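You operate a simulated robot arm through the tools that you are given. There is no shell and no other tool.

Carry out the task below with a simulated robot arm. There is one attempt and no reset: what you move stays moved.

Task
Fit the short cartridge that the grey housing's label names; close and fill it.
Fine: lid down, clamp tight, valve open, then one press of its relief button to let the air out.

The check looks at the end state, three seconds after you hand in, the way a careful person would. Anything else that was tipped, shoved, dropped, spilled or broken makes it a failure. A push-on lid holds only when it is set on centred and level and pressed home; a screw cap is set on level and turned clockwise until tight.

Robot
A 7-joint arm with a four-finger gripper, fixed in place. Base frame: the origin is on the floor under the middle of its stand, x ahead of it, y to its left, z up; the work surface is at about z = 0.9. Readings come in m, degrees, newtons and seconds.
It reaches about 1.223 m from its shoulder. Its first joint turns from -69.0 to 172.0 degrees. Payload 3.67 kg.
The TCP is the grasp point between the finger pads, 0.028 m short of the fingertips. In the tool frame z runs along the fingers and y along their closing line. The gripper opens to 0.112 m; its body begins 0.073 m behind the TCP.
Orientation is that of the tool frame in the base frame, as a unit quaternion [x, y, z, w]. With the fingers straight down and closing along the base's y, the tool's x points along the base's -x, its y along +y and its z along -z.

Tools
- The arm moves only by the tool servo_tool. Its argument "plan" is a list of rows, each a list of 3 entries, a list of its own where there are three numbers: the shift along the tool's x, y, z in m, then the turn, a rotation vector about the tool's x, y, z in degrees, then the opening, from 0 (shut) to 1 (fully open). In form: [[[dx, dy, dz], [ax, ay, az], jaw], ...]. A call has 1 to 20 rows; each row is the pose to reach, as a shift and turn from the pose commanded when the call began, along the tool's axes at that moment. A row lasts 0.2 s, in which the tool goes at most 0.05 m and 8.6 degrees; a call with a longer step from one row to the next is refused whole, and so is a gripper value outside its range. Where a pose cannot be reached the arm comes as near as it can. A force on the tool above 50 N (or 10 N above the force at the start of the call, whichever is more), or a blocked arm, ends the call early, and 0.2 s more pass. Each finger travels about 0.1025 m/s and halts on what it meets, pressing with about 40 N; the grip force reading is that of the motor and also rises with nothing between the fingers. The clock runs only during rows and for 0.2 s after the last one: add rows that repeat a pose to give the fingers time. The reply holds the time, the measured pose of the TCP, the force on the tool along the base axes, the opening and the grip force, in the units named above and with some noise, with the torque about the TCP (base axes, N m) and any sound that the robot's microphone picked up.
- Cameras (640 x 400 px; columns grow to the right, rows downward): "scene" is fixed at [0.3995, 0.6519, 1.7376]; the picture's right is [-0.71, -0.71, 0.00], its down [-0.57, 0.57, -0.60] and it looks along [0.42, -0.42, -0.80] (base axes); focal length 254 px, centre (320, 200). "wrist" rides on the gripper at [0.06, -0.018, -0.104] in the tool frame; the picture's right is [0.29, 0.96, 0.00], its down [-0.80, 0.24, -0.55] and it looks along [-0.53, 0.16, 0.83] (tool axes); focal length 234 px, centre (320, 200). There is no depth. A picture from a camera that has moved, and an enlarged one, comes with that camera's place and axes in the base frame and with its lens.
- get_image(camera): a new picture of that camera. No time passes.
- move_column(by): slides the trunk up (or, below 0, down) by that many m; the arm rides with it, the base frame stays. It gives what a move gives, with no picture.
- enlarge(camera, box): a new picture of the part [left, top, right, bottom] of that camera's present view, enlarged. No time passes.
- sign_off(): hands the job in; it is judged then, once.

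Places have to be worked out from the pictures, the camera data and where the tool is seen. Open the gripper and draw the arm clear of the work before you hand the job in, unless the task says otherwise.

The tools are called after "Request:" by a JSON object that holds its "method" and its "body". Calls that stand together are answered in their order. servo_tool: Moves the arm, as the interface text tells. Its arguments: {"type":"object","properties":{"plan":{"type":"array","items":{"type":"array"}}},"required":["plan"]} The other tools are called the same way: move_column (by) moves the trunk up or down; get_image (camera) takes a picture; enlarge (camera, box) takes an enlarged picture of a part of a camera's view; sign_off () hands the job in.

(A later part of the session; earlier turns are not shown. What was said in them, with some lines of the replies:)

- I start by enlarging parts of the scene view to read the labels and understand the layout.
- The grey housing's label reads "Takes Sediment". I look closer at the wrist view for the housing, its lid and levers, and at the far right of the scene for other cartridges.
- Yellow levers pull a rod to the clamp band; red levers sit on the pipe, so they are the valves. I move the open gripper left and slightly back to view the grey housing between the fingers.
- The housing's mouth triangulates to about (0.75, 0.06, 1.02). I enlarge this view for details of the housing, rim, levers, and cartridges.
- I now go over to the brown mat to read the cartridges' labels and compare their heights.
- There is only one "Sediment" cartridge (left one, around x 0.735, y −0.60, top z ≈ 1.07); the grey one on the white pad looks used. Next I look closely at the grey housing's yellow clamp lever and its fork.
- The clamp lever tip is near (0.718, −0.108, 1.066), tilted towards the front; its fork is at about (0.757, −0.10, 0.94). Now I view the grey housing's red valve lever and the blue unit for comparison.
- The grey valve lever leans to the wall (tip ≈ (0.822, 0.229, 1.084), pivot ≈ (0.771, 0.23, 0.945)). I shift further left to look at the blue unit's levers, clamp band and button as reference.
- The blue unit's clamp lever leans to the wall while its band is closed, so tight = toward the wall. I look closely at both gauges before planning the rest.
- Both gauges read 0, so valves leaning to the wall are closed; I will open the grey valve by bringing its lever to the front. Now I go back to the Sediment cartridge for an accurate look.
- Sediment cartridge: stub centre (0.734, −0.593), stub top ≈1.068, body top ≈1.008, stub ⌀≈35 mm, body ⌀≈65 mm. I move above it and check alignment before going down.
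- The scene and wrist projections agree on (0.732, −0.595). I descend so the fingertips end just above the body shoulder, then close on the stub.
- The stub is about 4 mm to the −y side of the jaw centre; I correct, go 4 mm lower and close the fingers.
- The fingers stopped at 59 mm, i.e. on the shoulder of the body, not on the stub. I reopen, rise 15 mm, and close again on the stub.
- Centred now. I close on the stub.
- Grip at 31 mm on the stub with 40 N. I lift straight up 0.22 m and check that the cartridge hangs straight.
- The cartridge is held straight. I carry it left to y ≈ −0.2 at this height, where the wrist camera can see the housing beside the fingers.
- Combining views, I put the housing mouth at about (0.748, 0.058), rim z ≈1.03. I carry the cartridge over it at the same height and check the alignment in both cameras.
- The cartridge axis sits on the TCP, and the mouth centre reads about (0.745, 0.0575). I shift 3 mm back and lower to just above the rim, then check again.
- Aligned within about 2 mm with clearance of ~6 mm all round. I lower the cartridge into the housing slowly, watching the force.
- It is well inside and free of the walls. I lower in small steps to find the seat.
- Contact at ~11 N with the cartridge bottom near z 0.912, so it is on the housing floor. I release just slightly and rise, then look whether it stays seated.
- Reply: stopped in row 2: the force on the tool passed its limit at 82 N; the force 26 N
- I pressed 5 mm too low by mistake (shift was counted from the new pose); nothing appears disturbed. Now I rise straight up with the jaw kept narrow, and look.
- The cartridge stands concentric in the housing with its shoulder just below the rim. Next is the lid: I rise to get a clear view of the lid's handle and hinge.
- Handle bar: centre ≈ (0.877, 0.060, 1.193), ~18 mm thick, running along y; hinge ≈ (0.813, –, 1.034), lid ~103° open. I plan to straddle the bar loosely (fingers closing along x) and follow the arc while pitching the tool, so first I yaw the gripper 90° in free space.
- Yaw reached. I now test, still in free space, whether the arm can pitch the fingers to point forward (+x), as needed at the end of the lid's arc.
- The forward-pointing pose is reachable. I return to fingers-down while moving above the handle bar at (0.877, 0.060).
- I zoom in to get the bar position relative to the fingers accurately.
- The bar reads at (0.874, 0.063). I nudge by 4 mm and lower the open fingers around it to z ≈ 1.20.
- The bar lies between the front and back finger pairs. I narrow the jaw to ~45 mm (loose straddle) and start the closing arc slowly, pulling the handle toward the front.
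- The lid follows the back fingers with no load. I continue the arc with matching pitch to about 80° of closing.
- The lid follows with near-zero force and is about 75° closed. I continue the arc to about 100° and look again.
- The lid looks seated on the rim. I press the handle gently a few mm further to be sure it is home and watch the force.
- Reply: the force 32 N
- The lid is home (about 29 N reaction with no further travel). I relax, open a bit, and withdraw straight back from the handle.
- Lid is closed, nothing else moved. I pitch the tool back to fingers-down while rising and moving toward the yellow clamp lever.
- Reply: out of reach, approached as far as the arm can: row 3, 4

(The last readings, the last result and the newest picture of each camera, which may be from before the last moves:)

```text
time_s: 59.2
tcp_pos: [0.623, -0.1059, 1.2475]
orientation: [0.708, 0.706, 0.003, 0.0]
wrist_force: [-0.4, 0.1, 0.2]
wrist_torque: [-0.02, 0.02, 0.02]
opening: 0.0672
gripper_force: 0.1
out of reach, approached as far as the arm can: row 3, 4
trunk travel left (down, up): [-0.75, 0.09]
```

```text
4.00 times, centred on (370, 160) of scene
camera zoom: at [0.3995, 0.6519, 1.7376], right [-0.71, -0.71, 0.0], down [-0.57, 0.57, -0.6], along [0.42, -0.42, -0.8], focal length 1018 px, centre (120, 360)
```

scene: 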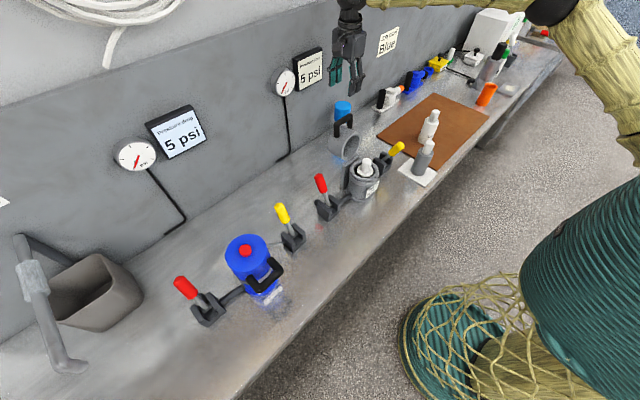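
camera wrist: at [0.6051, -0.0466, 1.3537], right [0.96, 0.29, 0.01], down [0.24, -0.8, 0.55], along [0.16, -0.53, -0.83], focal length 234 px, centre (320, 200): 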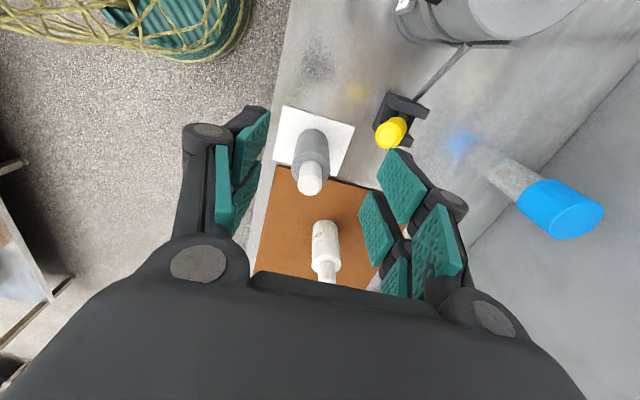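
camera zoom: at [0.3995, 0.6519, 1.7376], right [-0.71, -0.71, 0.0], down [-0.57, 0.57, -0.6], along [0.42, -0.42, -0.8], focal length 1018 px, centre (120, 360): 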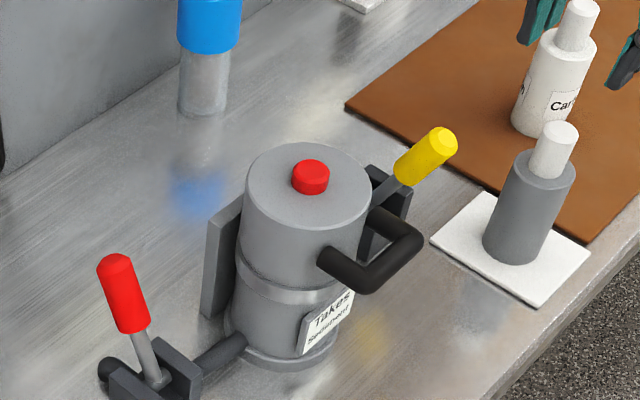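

The clamp lever tip reads (0.717, −0.110, 1.07). I move above it with the jaw opened to straddle the yellow grip, then descend.

Request:
{"method": "servo_tool", "body": {"plan": [[[-0.001, 0.03, 0.01], [0, 0, 0], 0.8], [[-0.002, 0.065, 0.02], [0, 0, 0], 0.8], [[-0.003, 0.099, 0.04], [0, 0, 0], 0.8], [[-0.003, 0.099, 0.075], [0, 0, 0], 0.8], [[-0.003, 0.099, 0.1], [0, 0, 0], 0.8], [[-0.003, 0.099, 0.1], [0, 0, 0], 0.8]]}}

Request:
{"method": "get_image", "body": {"camera": "wrist"}}

Request:
{"method": "enlarge", "body": {"camera": "scene", "box": [340, 90, 440, 190]}}

```text
time_s: 60.6
tcp_pos: [0.7225, -0.1068, 1.1478]
orientation: [0.708, 0.706, 0.004, 0.0]
wrist_force: [0.1, 0.0, 0.0]
wrist_torque: [0.0, -0.04, 0.0]
opening: 0.0896
gripper_force: 0.0
trunk travel left (down, up): [-0.75, 0.09]
```

```text
taken
camera wrist: at [0.7042, -0.0488, 1.2547], right [0.96, 0.29, 0.01], down [0.23, -0.8, 0.55], along [0.17, -0.53, -0.83], focal length 234 px, centre (320, 200)
```

wrist: 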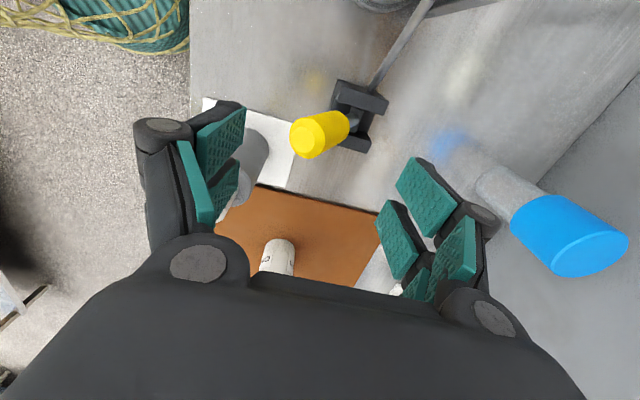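

```text
4.00 times, centred on (390, 140) of scene
camera zoom: at [0.3995, 0.6519, 1.7376], right [-0.71, -0.71, 0.0], down [-0.57, 0.57, -0.6], along [0.42, -0.42, -0.8], focal length 1018 px, centre (40, 440)
```

zoom: 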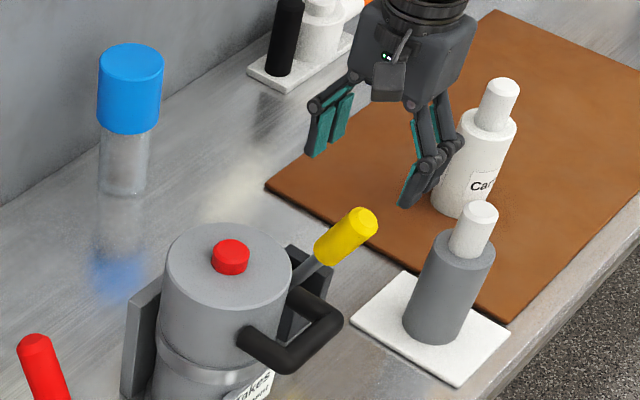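

Tip ≈ (0.712, −0.110, 1.08), pivot ≈ (0.77, −0.108, 0.95). I lower the straddling fingers to z ≈ 1.062.

Request:
{"method": "servo_tool", "body": {"plan": [[[-0.003, -0.002, 0.025], [0, 0, 0], 0.8], [[-0.003, -0.002, 0.05], [0, 0, 0], 0.8], [[-0.003, -0.002, 0.07], [0, 0, 0], 0.8], [[-0.003, -0.002, 0.086], [0, 0, 0], 0.8], [[-0.003, -0.002, 0.086], [0, 0, 0], 0.8]]}}

Request:
{"method": "get_image", "body": {"camera": "wrist"}}

Request:
{"method": "enlarge", "body": {"camera": "scene", "box": [340, 90, 440, 190]}}

```text
time_s: 61.8
tcp_pos: [0.721, -0.1087, 1.0633]
orientation: [0.708, 0.707, 0.005, 0.001]
wrist_force: [-0.1, 0.7, 0.3]
wrist_torque: [0.0, -0.02, -0.01]
opening: 0.0896
gripper_force: 0.1
trunk travel left (down, up): [-0.75, 0.09]
```

```text
taken
camera wrist: at [0.7029, -0.0511, 1.1694], right [0.96, 0.29, 0.01], down [0.23, -0.8, 0.55], along [0.17, -0.53, -0.83], focal length 234 px, centre (320, 200)
```

wrist: 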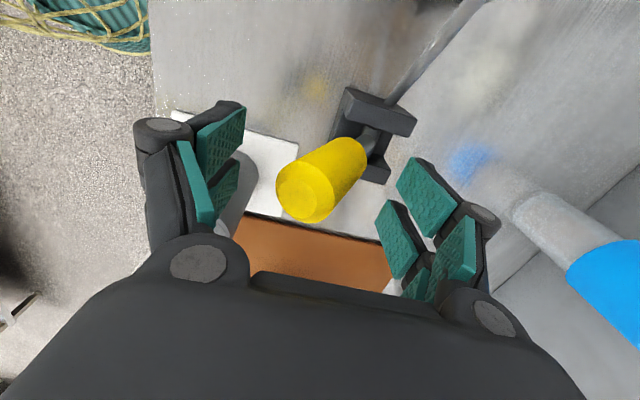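

```text
4.00 times, centred on (390, 140) of scene
camera zoom: at [0.3995, 0.6519, 1.7376], right [-0.71, -0.71, 0.0], down [-0.57, 0.57, -0.6], along [0.42, -0.42, -0.8], focal length 1018 px, centre (40, 440)
```

zoom: 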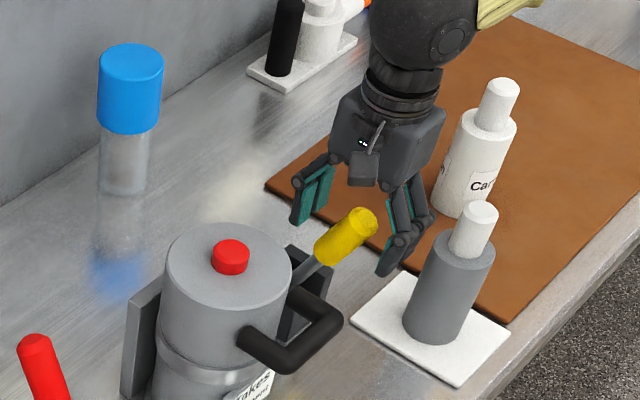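

The grip is between the fingers. I narrow the jaw and push the lever toward the wall in small steps, watching force and sound.

Request:
{"method": "servo_tool", "body": {"plan": [[[0, 0, 0], [0, 0, 0], 0.5], [[0, 0, 0], [0, 0, 0], 0.5], [[0, 0.01, 0], [0, 0, 0], 0.5], [[0, 0.02, 0], [0, 0, 0], 0.5], [[0, 0.03, 0], [0, 0, 0], 0.5], [[0, 0.04, 0], [0, 0, 0], 0.5], [[0, 0.05, 0], [0, 0, 0], 0.5], [[0, 0.06, 0], [0, 0, 0], 0.5], [[0, 0.07, 0], [0, 0, 0], 0.5], [[0, 0.08, 0], [0, 0, 0], 0.5], [[0, 0.08, 0], [0, 0, 0], 0.5]]}}

Request:
{"method": "get_image", "body": {"camera": "wrist"}}

Request:
{"method": "enlarge", "body": {"camera": "scene", "box": [340, 90, 440, 190]}}

```text
time_s: 64.2
tcp_pos: [0.8013, -0.109, 1.0637]
orientation: [0.707, 0.707, 0.003, 0.002]
wrist_force: [-2.1, 1.0, 1.8]
wrist_torque: [0.08, 0.14, -0.02]
opening: 0.0572
gripper_force: 1.0
trunk travel left (down, up): [-0.75, 0.09]
```

```text
taken
camera wrist: at [0.7828, -0.0518, 1.1693], right [0.96, 0.29, 0.01], down [0.23, -0.8, 0.55], along [0.17, -0.53, -0.83], focal length 234 px, centre (320, 200)
```

wrist: 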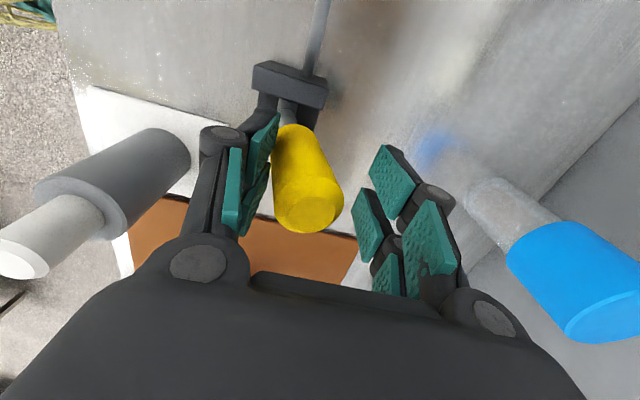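

```text
4.00 times, centred on (390, 140) of scene
camera zoom: at [0.3995, 0.6519, 1.7376], right [-0.71, -0.71, 0.0], down [-0.57, 0.57, -0.6], along [0.42, -0.42, -0.8], focal length 1018 px, centre (40, 440)
```

zoom: 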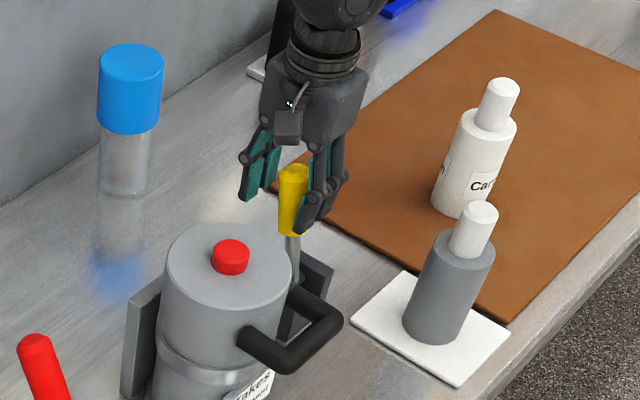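

The lever is about upright and moving with little force. I keep pushing toward the wall.

Request:
{"method": "servo_tool", "body": {"plan": [[[0, 0.01, 0], [0, 0, 0], 0.5], [[0, 0.02, 0], [0, 0, 0], 0.5], [[0, 0.03, 0.002], [0, 0, 0], 0.5], [[0, 0.038, 0.004], [0, 0, 0], 0.5], [[0, 0.046, 0.006], [0, 0, 0], 0.5], [[0, 0.054, 0.008], [0, 0, 0], 0.5], [[0, 0.06, 0.008], [0, 0, 0], 0.5], [[0, 0.06, 0.008], [0, 0, 0], 0.5]]}}

Request:
{"method": "get_image", "body": {"camera": "wrist"}}

Request:
{"method": "enlarge", "body": {"camera": "scene", "box": [340, 90, 440, 190]}}

```text
time_s: 65.4
tcp_pos: [0.8346, -0.1102, 1.0574]
orientation: [0.706, 0.708, 0.0, -0.001]
wrist_force: [-32.5, -5.0, 16.3]
wrist_torque: [-0.24, 1.38, 0.29]
opening: 0.0774
gripper_force: 19.4
trunk travel left (down, up): [-0.75, 0.09]
stopped in row 5: the force on the tool passed its limit at 54 N (the readings are from after the stop); the commanded pose is now the measured one
```

```text
taken
camera wrist: at [0.8166, -0.0513, 1.1648], right [0.96, 0.29, 0.0], down [0.24, -0.8, 0.55], along [0.16, -0.53, -0.83], focal length 234 px, centre (320, 200)
```

wrist: 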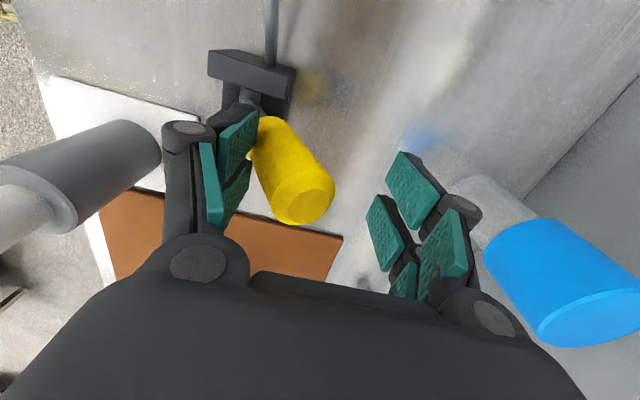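

```text
4.00 times, centred on (390, 140) of scene
camera zoom: at [0.3995, 0.6519, 1.7376], right [-0.71, -0.71, 0.0], down [-0.57, 0.57, -0.6], along [0.42, -0.42, -0.8], focal length 1018 px, centre (40, 440)
```

zoom: 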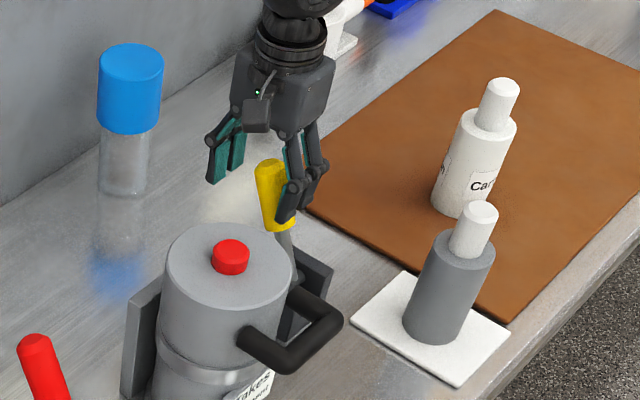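

The lever came to its stop with its tip at x ≈ 0.827, the same lean as the blue unit's tight clamp. I back off slightly, open, and rise clear, then check it stays.

Request:
{"method": "servo_tool", "body": {"plan": [[[0, -0.008, 0], [0, 0, 0], 0.6], [[0, -0.012, -0.01], [0, 0, 0], 0.7], [[0, -0.012, -0.04], [0, 0, 0], 0.7], [[0, -0.012, -0.08], [0, 0, 0], 0.7], [[0, -0.02, -0.12], [0, 0, 0], 0.7], [[0, -0.03, -0.16], [0, 0, 0], 0.7], [[0, -0.03, -0.16], [0, 0, 0], 0.7]]}}

Request:
{"method": "get_image", "body": {"camera": "wrist"}}

Request:
{"method": "enlarge", "body": {"camera": "scene", "box": [330, 110, 410, 210]}}

```text
time_s: 67.0
tcp_pos: [0.8113, -0.1107, 1.214]
orientation: [0.707, 0.707, 0.0, -0.001]
wrist_force: [0.9, 0.0, -0.3]
wrist_torque: [0.01, 0.03, 0.02]
opening: 0.0784
gripper_force: 0.2
trunk travel left (down, up): [-0.75, 0.09]
```

```text
taken
camera wrist: at [0.7939, -0.0512, 1.3204], right [0.96, 0.29, 0.0], down [0.24, -0.8, 0.55], along [0.16, -0.53, -0.83], focal length 234 px, centre (320, 200)
```

wrist: 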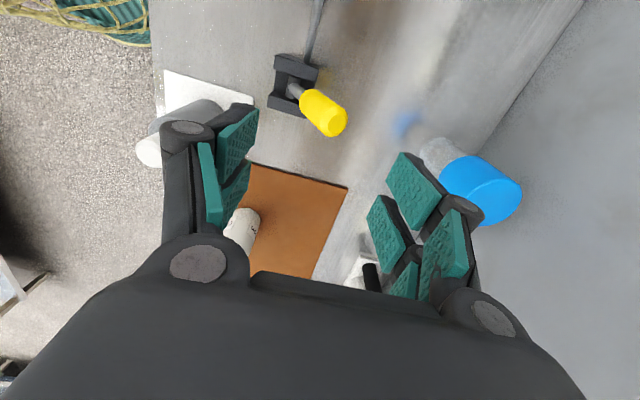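

```text
4.00 times, centred on (370, 160) of scene
camera zoom: at [0.3995, 0.6519, 1.7376], right [-0.71, -0.71, 0.0], down [-0.57, 0.57, -0.6], along [0.42, -0.42, -0.8], focal length 1018 px, centre (120, 360)
```

zoom: 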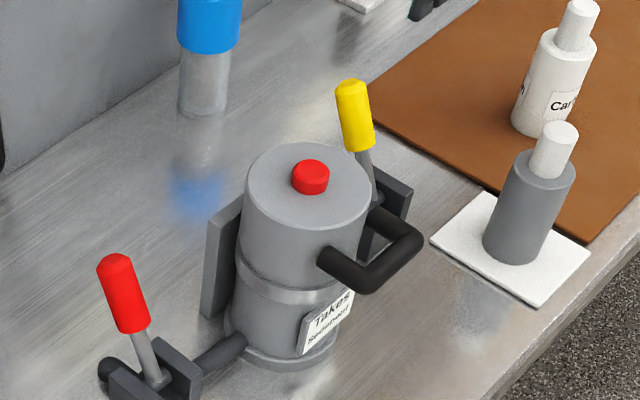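

The clamp lever stays over at the wall side (tip x ≈ 0.83, like the blue one). Now I move over to the red valve lever of the grey housing at about (0.82, 0.229).

Request:
{"method": "servo_tool", "body": {"plan": [[[0.045, 0, -0.02], [0, 0, 0], 0.8], [[0.09, 0, -0.03], [0, 0, 0], 0.8], [[0.135, 0, -0.03], [0, 0, 0], 0.8], [[0.18, 0, -0.03], [0, 0, 0], 0.8], [[0.225, 0, -0.03], [0, 0, 0], 0.8], [[0.27, 0, -0.03], [0, 0, 0], 0.8], [[0.315, 0.001, -0.02], [0, 0, 0], 0.8], [[0.34, 0.002, 0.0], [0, 0, 0], 0.8], [[0.34, 0.002, 0.03], [0, 0, 0], 0.8], [[0.34, 0.002, 0.05], [0, 0, 0], 0.8], [[0.34, 0.002, 0.05], [0, 0, 0], 0.8]]}}

Request:
{"method": "get_image", "body": {"camera": "wrist"}}

Request:
{"method": "enlarge", "body": {"camera": "scene", "box": [280, 110, 400, 230]}}

```text
time_s: 69.4
tcp_pos: [0.8109, 0.2295, 1.1652]
orientation: [0.707, 0.707, 0.0, -0.001]
wrist_force: [0.0, 0.1, 0.6]
wrist_torque: [0.01, -0.02, -0.03]
opening: 0.0894
gripper_force: 0.1
trunk travel left (down, up): [-0.75, 0.09]
```

```text
taken
camera wrist: at [0.7944, 0.2893, 1.2723], right [0.96, 0.29, 0.0], down [0.24, -0.8, 0.55], along [0.16, -0.53, -0.83], focal length 234 px, centre (320, 200)
```

wrist: 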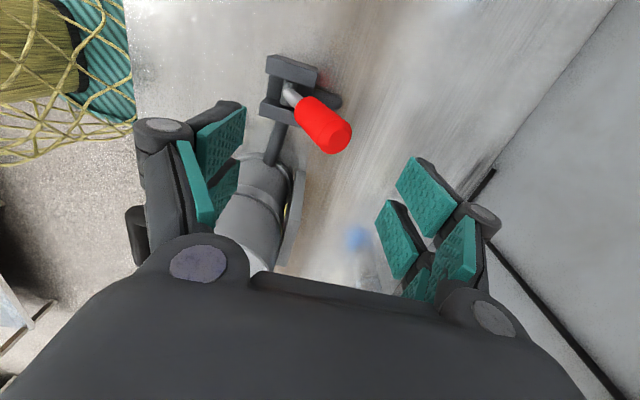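

```text
3.33 times, centred on (340, 170) of scene
camera zoom: at [0.3995, 0.6519, 1.7376], right [-0.71, -0.71, 0.0], down [-0.57, 0.57, -0.6], along [0.42, -0.42, -0.8], focal length 848 px, centre (253, 300)
```

zoom: 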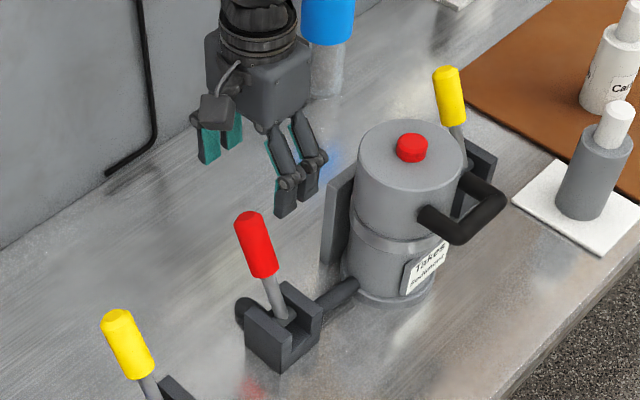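

Red tip reads (0.823, 0.231, 1.08); the fingers straddle it in plan. I descend to z ≈ 1.063, narrow the jaw and pull toward the front in small steps.

Request:
{"method": "servo_tool", "body": {"plan": [[[0.001, 0.003, 0.03], [0, 0, 0], 0.8], [[0.001, 0.003, 0.06], [0, 0, 0], 0.8], [[0.001, 0.003, 0.085], [0, 0, 0], 0.8], [[0.001, 0.003, 0.102], [0, 0, 0], 0.8], [[0.001, 0.003, 0.102], [0, 0, 0], 0.8]]}}

Request:
{"method": "get_image", "body": {"camera": "wrist"}}

Request:
{"method": "enlarge", "body": {"camera": "scene", "box": [280, 110, 400, 230]}}

```text
time_s: 70.6
tcp_pos: [0.8154, 0.2319, 1.0631]
orientation: [0.707, 0.708, -0.001, -0.002]
wrist_force: [-0.7, -0.2, -0.1]
wrist_torque: [-0.02, 0.03, -0.04]
opening: 0.0896
gripper_force: 0.1
trunk travel left (down, up): [-0.75, 0.09]
```

```text
taken
camera wrist: at [0.797, 0.2907, 1.1698], right [0.96, 0.29, 0.0], down [0.24, -0.8, 0.55], along [0.16, -0.53, -0.83], focal length 234 px, centre (320, 200)
```

wrist: 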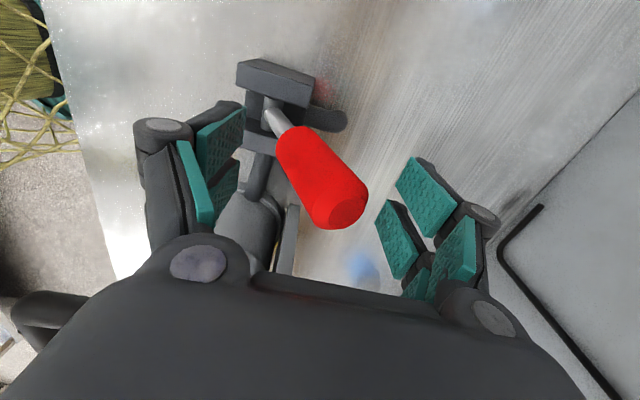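

```text
3.33 times, centred on (340, 170) of scene
camera zoom: at [0.3995, 0.6519, 1.7376], right [-0.71, -0.71, 0.0], down [-0.57, 0.57, -0.6], along [0.42, -0.42, -0.8], focal length 848 px, centre (253, 300)
```

zoom: 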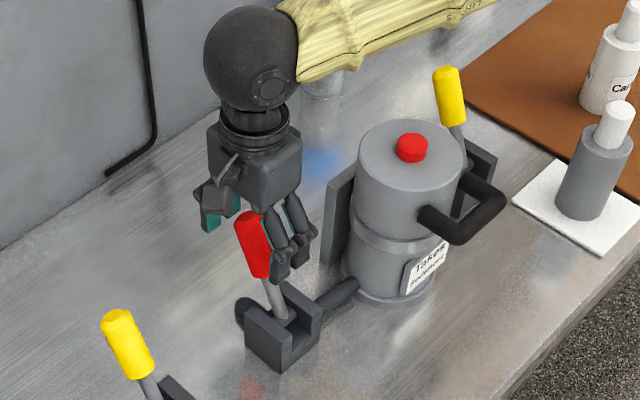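

The red grip is between the fingers. I narrow the jaw and pull it to the front step by step.

Request:
{"method": "servo_tool", "body": {"plan": [[[0, 0, 0], [0, 0, 0], 0.5], [[0, 0, 0], [0, 0, 0], 0.5], [[0, -0.01, 0], [0, 0, 0], 0.5], [[0, -0.02, 0], [0, 0, 0], 0.5], [[0, -0.03, 0], [0, 0, 0], 0.5], [[0, -0.04, 0], [0, 0, 0], 0.5], [[0, -0.05, 0], [0, 0, 0], 0.5], [[0, -0.06, 0], [0, 0, 0], 0.5], [[0, -0.07, 0], [0, 0, 0], 0.5], [[0, -0.08, 0], [0, 0, 0], 0.5], [[0, -0.08, 0], [0, 0, 0], 0.5]]}}

Request:
{"method": "get_image", "body": {"camera": "wrist"}}

Request:
{"method": "enlarge", "body": {"camera": "scene", "box": [265, 60, 305, 105]}}

Request:
{"method": "enlarge", "body": {"camera": "scene", "box": [280, 110, 400, 230]}}

```text
time_s: 73.0
tcp_pos: [0.7338, 0.2313, 1.0634]
orientation: [0.706, 0.708, -0.001, -0.001]
wrist_force: [2.4, -1.9, 1.6]
wrist_torque: [-0.03, -0.08, -0.05]
opening: 0.0575
gripper_force: 1.3
trunk travel left (down, up): [-0.75, 0.09]
```

```text
taken
camera wrist: at [0.7172, 0.2901, 1.1702], right [0.96, 0.29, 0.0], down [0.24, -0.8, 0.55], along [0.16, -0.53, -0.83], focal length 234 px, centre (320, 200)
```

wrist: 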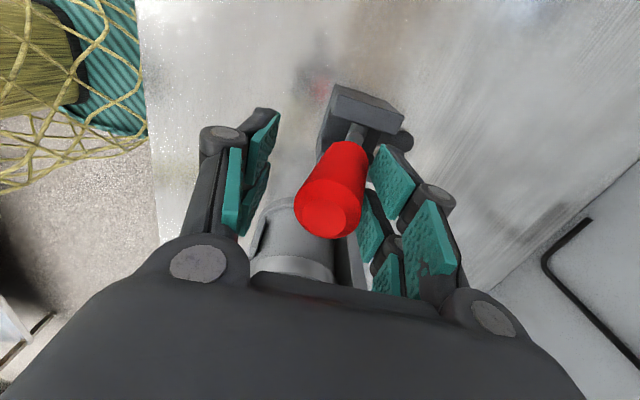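

```text
8.89 times, centred on (285, 82) of scene
camera zoom: at [0.3995, 0.6519, 1.7376], right [-0.71, -0.71, 0.0], down [-0.57, 0.57, -0.6], along [0.42, -0.42, -0.8], focal length 2262 px, centre (631, 1244)
```

zoom: 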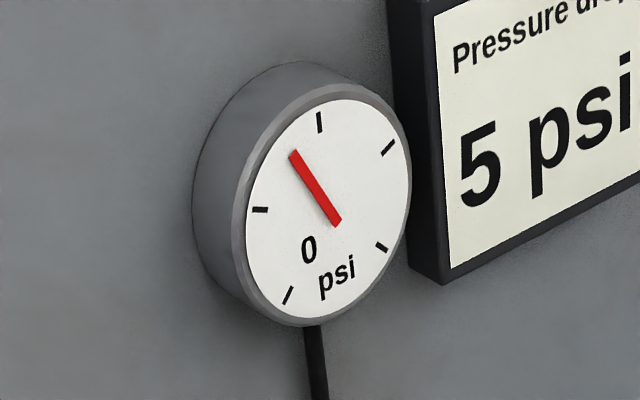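

```text
3.33 times, centred on (340, 170) of scene
camera zoom: at [0.3995, 0.6519, 1.7376], right [-0.71, -0.71, 0.0], down [-0.57, 0.57, -0.6], along [0.42, -0.42, -0.8], focal length 848 px, centre (253, 300)
```

zoom: 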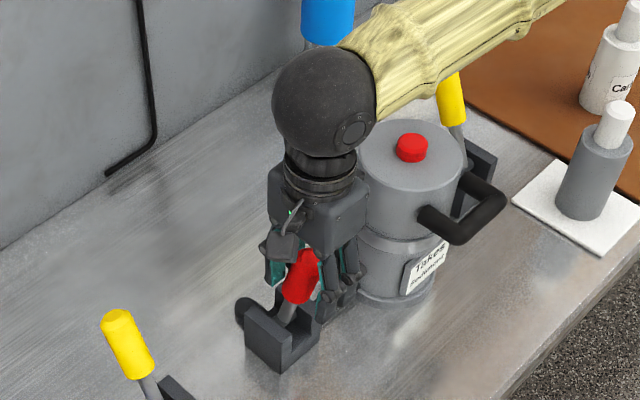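

The gauge needle has risen, confirming the valve is opening in this direction. I continue to the end stop.

Request:
{"method": "servo_tool", "body": {"plan": [[[0, -0.008, 0], [0, 0, 0], 0.5], [[0, -0.016, 0.001], [0, 0, 0], 0.5], [[0, -0.024, 0.002], [0, 0, 0], 0.5], [[0, -0.031, 0.003], [0, 0, 0], 0.5], [[0, -0.037, 0.004], [0, 0, 0], 0.5], [[0, -0.042, 0.004], [0, 0, 0], 0.5]]}}

Request:
{"method": "get_image", "body": {"camera": "wrist"}}

Request:
{"method": "enlarge", "body": {"camera": "scene", "box": [265, 60, 305, 105]}}

Request:
{"method": "enlarge", "body": {"camera": "scene", "box": [280, 110, 400, 230]}}

```text
time_s: 74.3
tcp_pos: [0.7051, 0.2302, 1.0593]
orientation: [0.709, 0.705, 0.004, 0.001]
wrist_force: [36.8, 7.2, -1.2]
wrist_torque: [0.31, -0.87, 0.45]
opening: 0.0759
gripper_force: 18.4
trunk travel left (down, up): [-0.75, 0.09]
stopped in row 6: the force on the tool passed its limit at 52 N (the readings are from after the stop); the commanded pose is now the measured one
```

```text
taken
camera wrist: at [0.6874, 0.289, 1.1661], right [0.96, 0.28, 0.01], down [0.23, -0.8, 0.55], along [0.16, -0.53, -0.83], focal length 234 px, centre (320, 200)
```

wrist: 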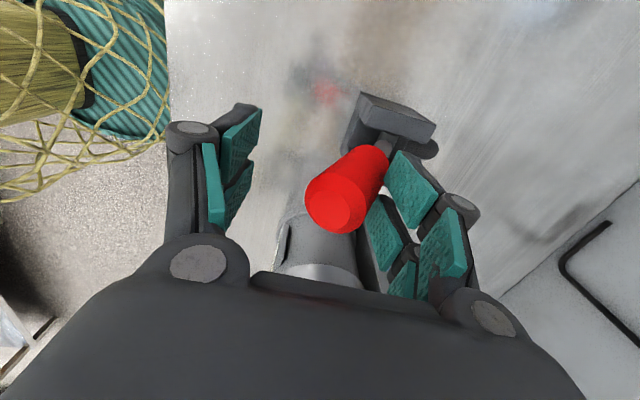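

```text
8.89 times, centred on (285, 82) of scene
camera zoom: at [0.3995, 0.6519, 1.7376], right [-0.71, -0.71, 0.0], down [-0.57, 0.57, -0.6], along [0.42, -0.42, -0.8], focal length 2262 px, centre (631, 1244)
```

zoom: 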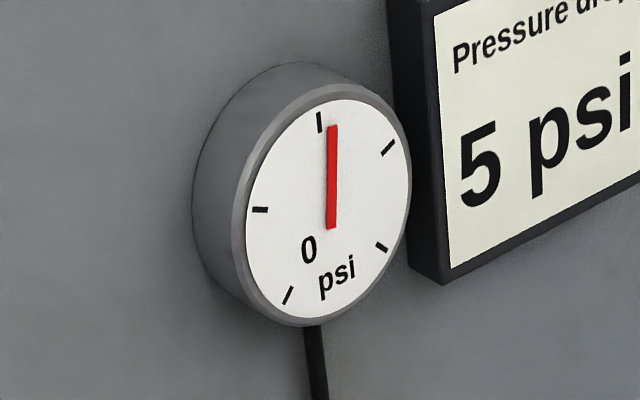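

```text
3.33 times, centred on (340, 170) of scene
camera zoom: at [0.3995, 0.6519, 1.7376], right [-0.71, -0.71, 0.0], down [-0.57, 0.57, -0.6], along [0.42, -0.42, -0.8], focal length 848 px, centre (253, 300)
```

zoom: 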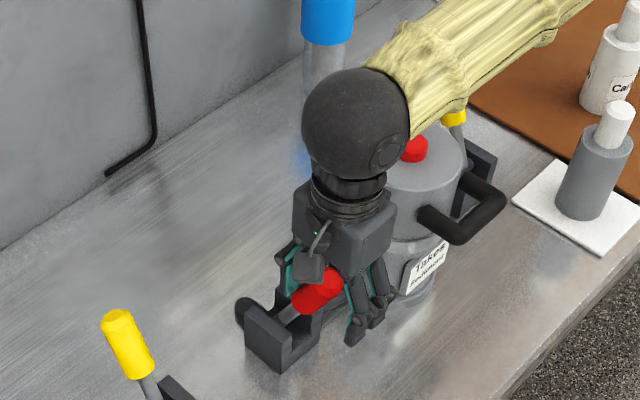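

The valve lever is at its front stop and the gauge reads pressure. I relieve, open, and rise clear.

Request:
{"method": "servo_tool", "body": {"plan": [[[0, 0.008, 0], [0, 0, 0], 0.65], [[0, 0.012, -0.005], [0, 0, 0], 0.75], [[0, 0.012, -0.03], [0, 0, 0], 0.8], [[0, 0.012, -0.07], [0, 0, 0], 0.8], [[0, 0.012, -0.11], [0, 0, 0], 0.8], [[0, 0.012, -0.15], [0, 0, 0], 0.8], [[0, 0.012, -0.18], [0, 0, 0], 0.8], [[0, 0.012, -0.18], [0, 0, 0], 0.8]]}}

Request:
{"method": "get_image", "body": {"camera": "wrist"}}

Request:
{"method": "enlarge", "body": {"camera": "scene", "box": [265, 60, 305, 105]}}

Request:
{"method": "enlarge", "body": {"camera": "scene", "box": [280, 110, 400, 230]}}

```text
time_s: 76.1
tcp_pos: [0.712, 0.2306, 1.241]
orientation: [0.708, 0.707, 0.002, -0.001]
wrist_force: [-0.8, -0.1, 0.0]
wrist_torque: [0.01, 0.02, 0.0]
opening: 0.0898
gripper_force: 0.0
trunk travel left (down, up): [-0.75, 0.09]
```

```text
taken
camera wrist: at [0.6937, 0.2891, 1.3473], right [0.96, 0.29, 0.0], down [0.24, -0.8, 0.55], along [0.16, -0.53, -0.83], focal length 234 px, centre (320, 200)
```

wrist: 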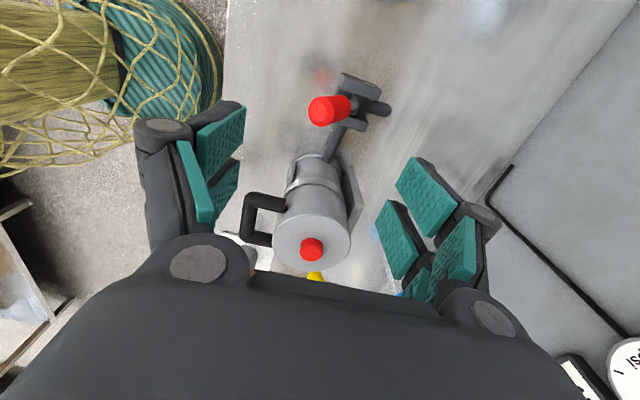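

```text
8.89 times, centred on (285, 82) of scene
camera zoom: at [0.3995, 0.6519, 1.7376], right [-0.71, -0.71, 0.0], down [-0.57, 0.57, -0.6], along [0.42, -0.42, -0.8], focal length 2262 px, centre (631, 1244)
```

zoom: 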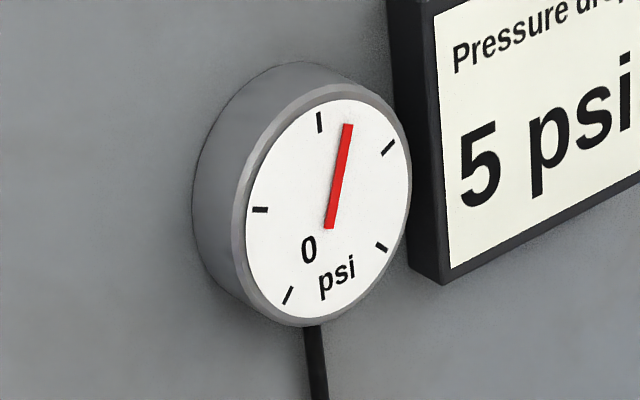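

```text
3.33 times, centred on (340, 170) of scene
camera zoom: at [0.3995, 0.6519, 1.7376], right [-0.71, -0.71, 0.0], down [-0.57, 0.57, -0.6], along [0.42, -0.42, -0.8], focal length 848 px, centre (253, 300)
```

zoom: 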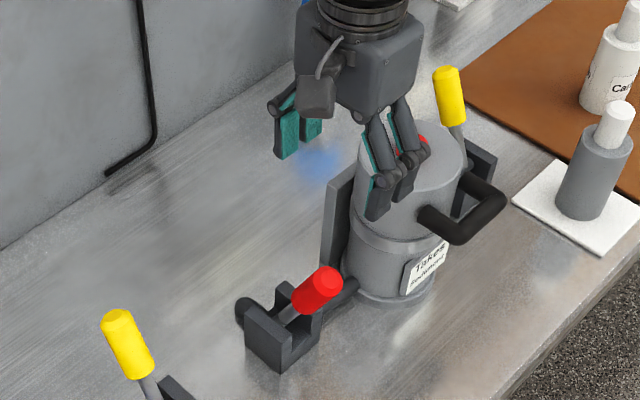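

Pressure keeps building, lever stays open. The relief button top triangulates to about (0.750, 0.064, 1.12). I close the fingers and move above it, keeping well clear.

Request:
{"method": "servo_tool", "body": {"plan": [[[-0.03, 0.007, 0.0], [0, 0, 0], 0.6], [[-0.065, 0.015, 0.0], [0, 0, 0], 0.4], [[-0.1, 0.023, 0.0], [0, 0, 0], 0.2], [[-0.135, 0.03, 0.0], [0, 0, 0], 0.0], [[-0.1676, 0.037, 0.005], [0, 0, 0], 0.0], [[-0.1676, 0.037, 0.01], [0, 0, 0], 0.0], [[-0.1676, 0.037, 0.01], [0, 0, 0], 0.0], [[-0.1676, 0.037, 0.01], [0, 0, 0], 0.0]]}}

Request:
{"method": "get_image", "body": {"camera": "wrist"}}

Request:
{"method": "enlarge", "body": {"camera": "wrist", "box": [240, 80, 400, 240]}}

Request:
{"method": "enlarge", "body": {"camera": "scene", "box": [320, 100, 420, 210]}}

Request:
{"method": "enlarge", "body": {"camera": "scene", "box": [265, 60, 305, 105]}}

```text
time_s: 77.9
tcp_pos: [0.748, 0.0605, 1.2306]
orientation: [0.708, 0.706, 0.002, 0.0]
wrist_force: [-0.4, 0.4, 0.0]
wrist_torque: [0.01, -0.01, 0.01]
opening: 0.0
gripper_force: 35.9
trunk travel left (down, up): [-0.75, 0.09]
```

```text
taken
camera wrist: at [0.7294, 0.1211, 1.3369], right [0.96, 0.29, 0.0], down [0.24, -0.8, 0.55], along [0.16, -0.53, -0.83], focal length 234 px, centre (320, 200)
```

wrist: 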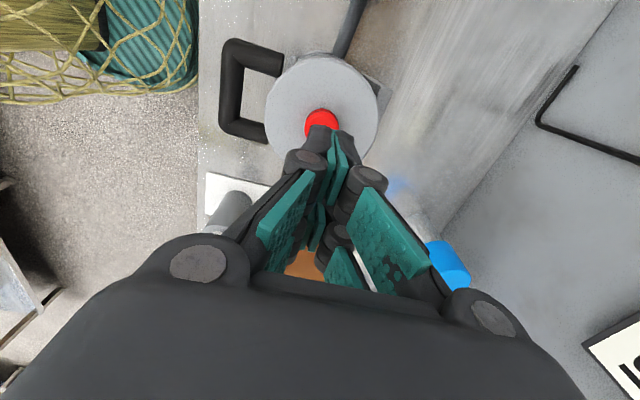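

```text
2.50 times, centred on (320, 160) of wrist
camera zoom: at [0.7294, 0.1211, 1.3369], right [0.96, 0.29, 0.0], down [0.24, -0.8, 0.55], along [0.16, -0.53, -0.83], focal length 585 px, centre (320, 300)
```

zoom: 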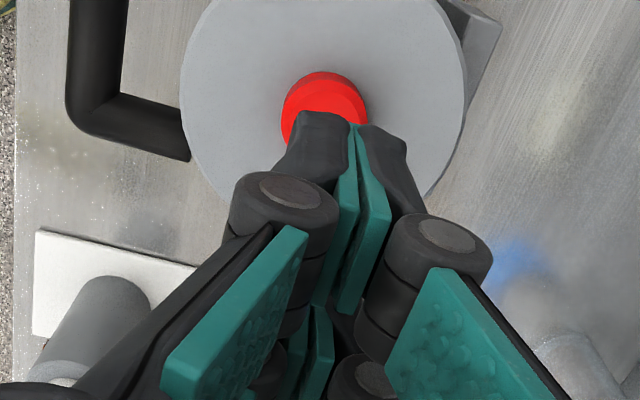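

```text
3.64 times, centred on (370, 155) of scene
camera zoom: at [0.3995, 0.6519, 1.7376], right [-0.71, -0.71, 0.0], down [-0.57, 0.57, -0.6], along [0.42, -0.42, -0.8], focal length 925 px, centre (138, 364)
```

zoom: 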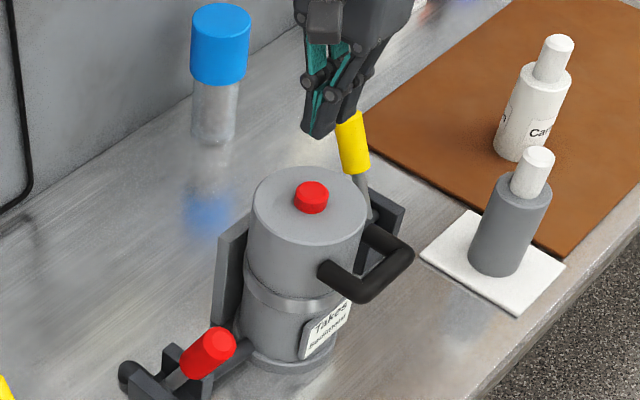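

```text
8.89 times, centred on (285, 82) of scene
camera zoom: at [0.3995, 0.6519, 1.7376], right [-0.71, -0.71, 0.0], down [-0.57, 0.57, -0.6], along [0.42, -0.42, -0.8], focal length 2262 px, centre (631, 1244)
```

zoom: 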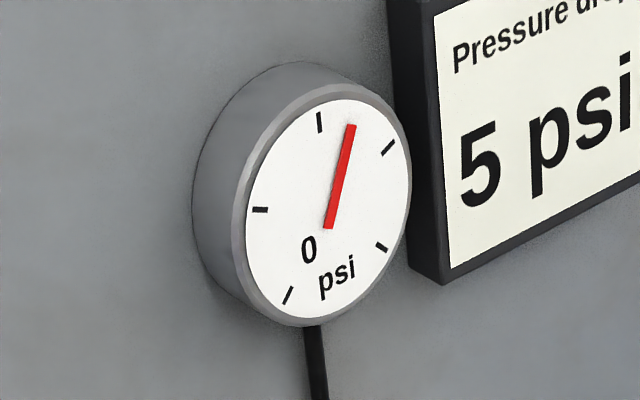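

The closed fingertips are centred over the button (≈(0.749, 0.060)), and the gauge is steady. I press down once, slowly, until the button bottoms out.

Request:
{"method": "servo_tool", "body": {"plan": [[[0, 0.001, 0.03], [0, 0, 0], 0], [[0, 0.001, 0.055], [0, 0, 0], 0], [[0, 0.001, 0.07], [0, 0, 0], 0], [[0, 0.001, 0.078], [0, 0, 0], 0], [[0, 0.001, 0.082], [0, 0, 0], 0], [[0, 0.001, 0.086], [0, 0, 0], 0], [[0, 0.001, 0.09], [0, 0, 0], 0], [[0, 0.001, 0.093], [0, 0, 0], 0], [[0, 0.001, 0.096], [0, 0, 0], 0], [[0, 0.001, 0.099], [0, 0, 0], 0]]}}

Request:
{"method": "get_image", "body": {"camera": "wrist"}}

Request:
{"method": "enlarge", "body": {"camera": "scene", "box": [330, 110, 410, 210]}}

Request:
{"method": "enlarge", "body": {"camera": "scene", "box": [265, 60, 305, 105]}}

```text
time_s: 80.3
tcp_pos: [0.7478, 0.0623, 1.1392]
orientation: [0.709, 0.706, 0.008, 0.001]
wrist_force: [-7.6, -6.4, 32.2]
wrist_torque: [-0.33, 0.23, -0.12]
opening: 0.0061
gripper_force: 36.0
trunk travel left (down, up): [-0.75, 0.09]
heard: click
stopped in row 10: the force on the tool passed its limit at 52 N (the readings are from after the stop); the commanded pose is now the measured one
```

```text
taken
camera wrist: at [0.7296, 0.1214, 1.2451], right [0.96, 0.28, 0.01], down [0.23, -0.8, 0.55], along [0.17, -0.52, -0.84], focal length 234 px, centre (320, 200)
```

wrist: 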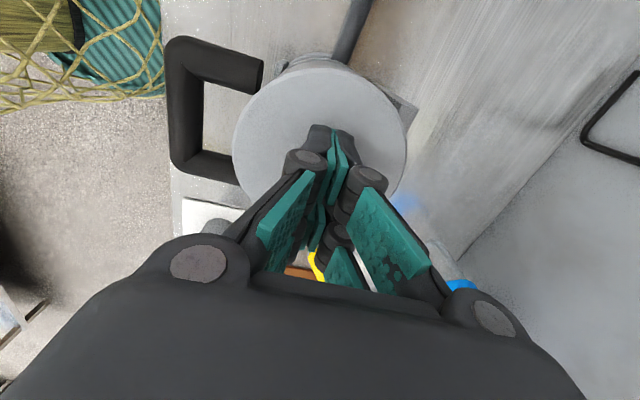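

```text
4.00 times, centred on (370, 160) of scene
camera zoom: at [0.3995, 0.6519, 1.7376], right [-0.71, -0.71, 0.0], down [-0.57, 0.57, -0.6], along [0.42, -0.42, -0.8], focal length 1018 px, centre (120, 360)
```

zoom: 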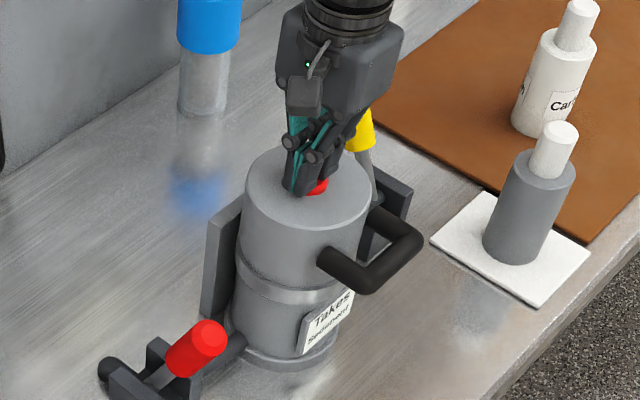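

```text
8.89 times, centred on (285, 82) of scene
camera zoom: at [0.3995, 0.6519, 1.7376], right [-0.71, -0.71, 0.0], down [-0.57, 0.57, -0.6], along [0.42, -0.42, -0.8], focal length 2262 px, centre (631, 1244)
```

zoom: 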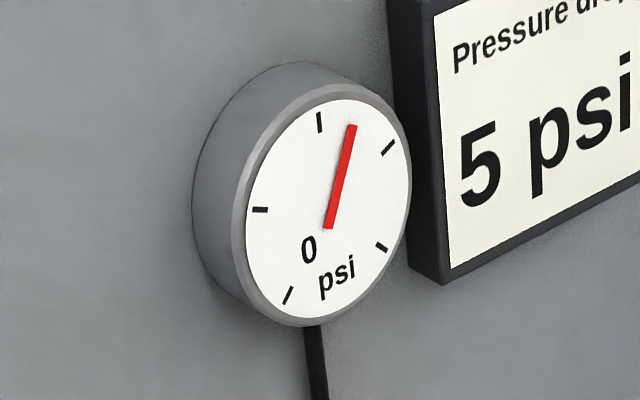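

A click was heard – the button registered one press. I lift straight up in one go so it is not pressed again, and move clear, opening the gripper only when well above.

Request:
{"method": "servo_tool", "body": {"plan": [[[0, 0, -0.02], [0, 0, 0], 0], [[0, 0, -0.05], [0, 0, 0], 0], [[0, 0, -0.09], [0, 0, 0], 0], [[0, 0, -0.13], [0, 0, 0], 0], [[0, -0.02, -0.17], [0, 0, 0], 0.3], [[0, -0.06, -0.19], [0, 0, 0], 0.6], [[-0.02, -0.1, -0.2], [0, 0, 0], 0.9], [[-0.05, -0.14, -0.2], [0, 0, 0], 1], [[-0.08, -0.17, -0.2], [0, 0, 0], 1], [[-0.12, -0.19, -0.2], [0, 0, 0], 1], [[-0.16, -0.2, -0.2], [0, 0, 0], 1], [[-0.16, -0.2, -0.2], [0, 0, 0], 1]]}}

Request:
{"method": "get_image", "body": {"camera": "scene"}}

Request:
{"method": "enlarge", "body": {"camera": "scene", "box": [320, 100, 420, 210]}}

Request:
{"method": "enlarge", "body": {"camera": "scene", "box": [265, 60, 305, 105]}}

Request:
{"method": "get_image", "body": {"camera": "wrist"}}

```text
time_s: 82.9
tcp_pos: [0.5484, -0.0937, 1.3326]
orientation: [0.708, 0.706, 0.004, 0.0]
wrist_force: [0.7, 0.8, 1.0]
wrist_torque: [-0.07, -0.01, 0.0]
opening: 0.112
gripper_force: 0.1
trunk travel left (down, up): [-0.75, 0.09]
```

```text
taken
```

scene: 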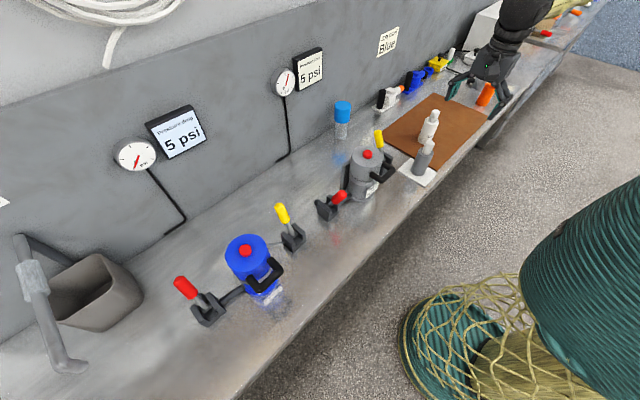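

```text
3.64 times, centred on (370, 155) of scene
camera zoom: at [0.3995, 0.6519, 1.7376], right [-0.71, -0.71, 0.0], down [-0.57, 0.57, -0.6], along [0.42, -0.42, -0.8], focal length 925 px, centre (138, 364)
```

zoom: 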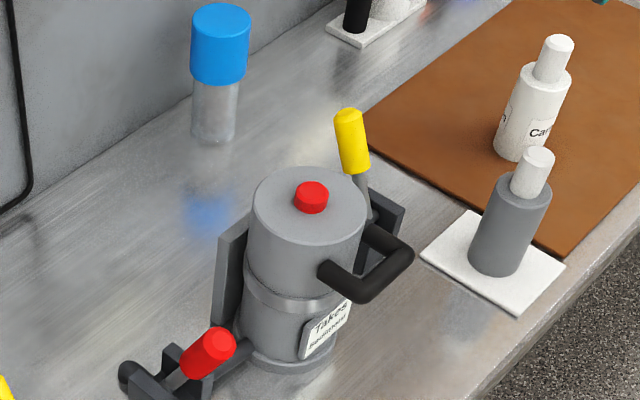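

```text
8.89 times, centred on (285, 82) of scene
camera zoom: at [0.3995, 0.6519, 1.7376], right [-0.71, -0.71, 0.0], down [-0.57, 0.57, -0.6], along [0.42, -0.42, -0.8], focal length 2262 px, centre (631, 1244)
```

zoom: 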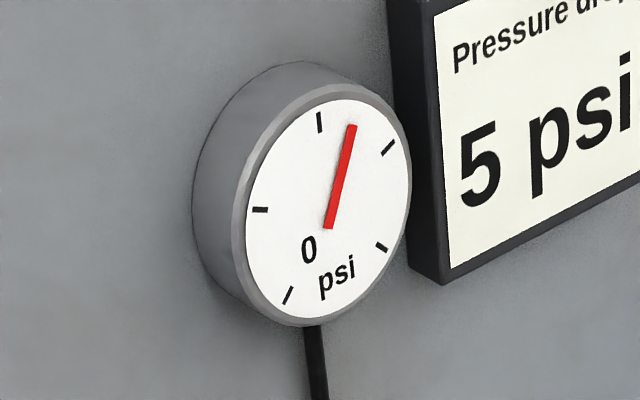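

```text
taken
camera wrist: at [0.5301, -0.0363, 1.4393], right [0.96, 0.28, 0.01], down [0.23, -0.8, 0.55], along [0.16, -0.53, -0.83], focal length 234 px, centre (320, 200)
```

wrist: 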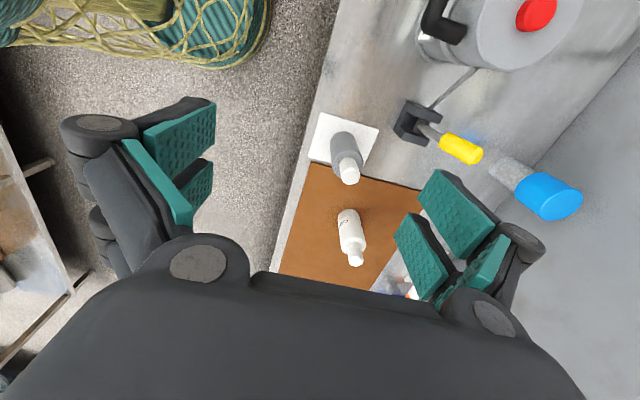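

Final state: lid down, clamp lever at its wall-side stop, valve lever at its open stop with the gauge showing steady pressure. The button was pressed once and has sprung back, no water or disturbed items are visible, and the gripper is open and clear. I hand the job in.

Request:
{"method": "sign_off", "body": {}}

```text
The job is handed in.
```

The Sediment cartridge is fitted in the grey housing, which is now closed, clamped and under pressure. I've handed the job in, but no verdict came back, so this is what the last pictures and readings show.

- **Cartridge:** it sits upright and centred on the housing floor. While letting go I went about 5 mm too low, and the force on the tool reached 82 N. The pictures showed no damage or shift.
- **Lid:** it is down on the rim, and pressing the handle gave no further travel.
- **Clamp:** the yellow lever is at its stop towards the wall, leaning the same way as the one on the closed blue housing. I took that position as tight.
- **Valve:** the red lever is at its front stop. The gauge climbed from 0 as I moved it and then held steady.
- **Relief button:** pressed once, with one click heard, after the pressure had settled. It has sprung back.

I saw no water, and the other objects were still in place. The gripper is open and clear of the work.
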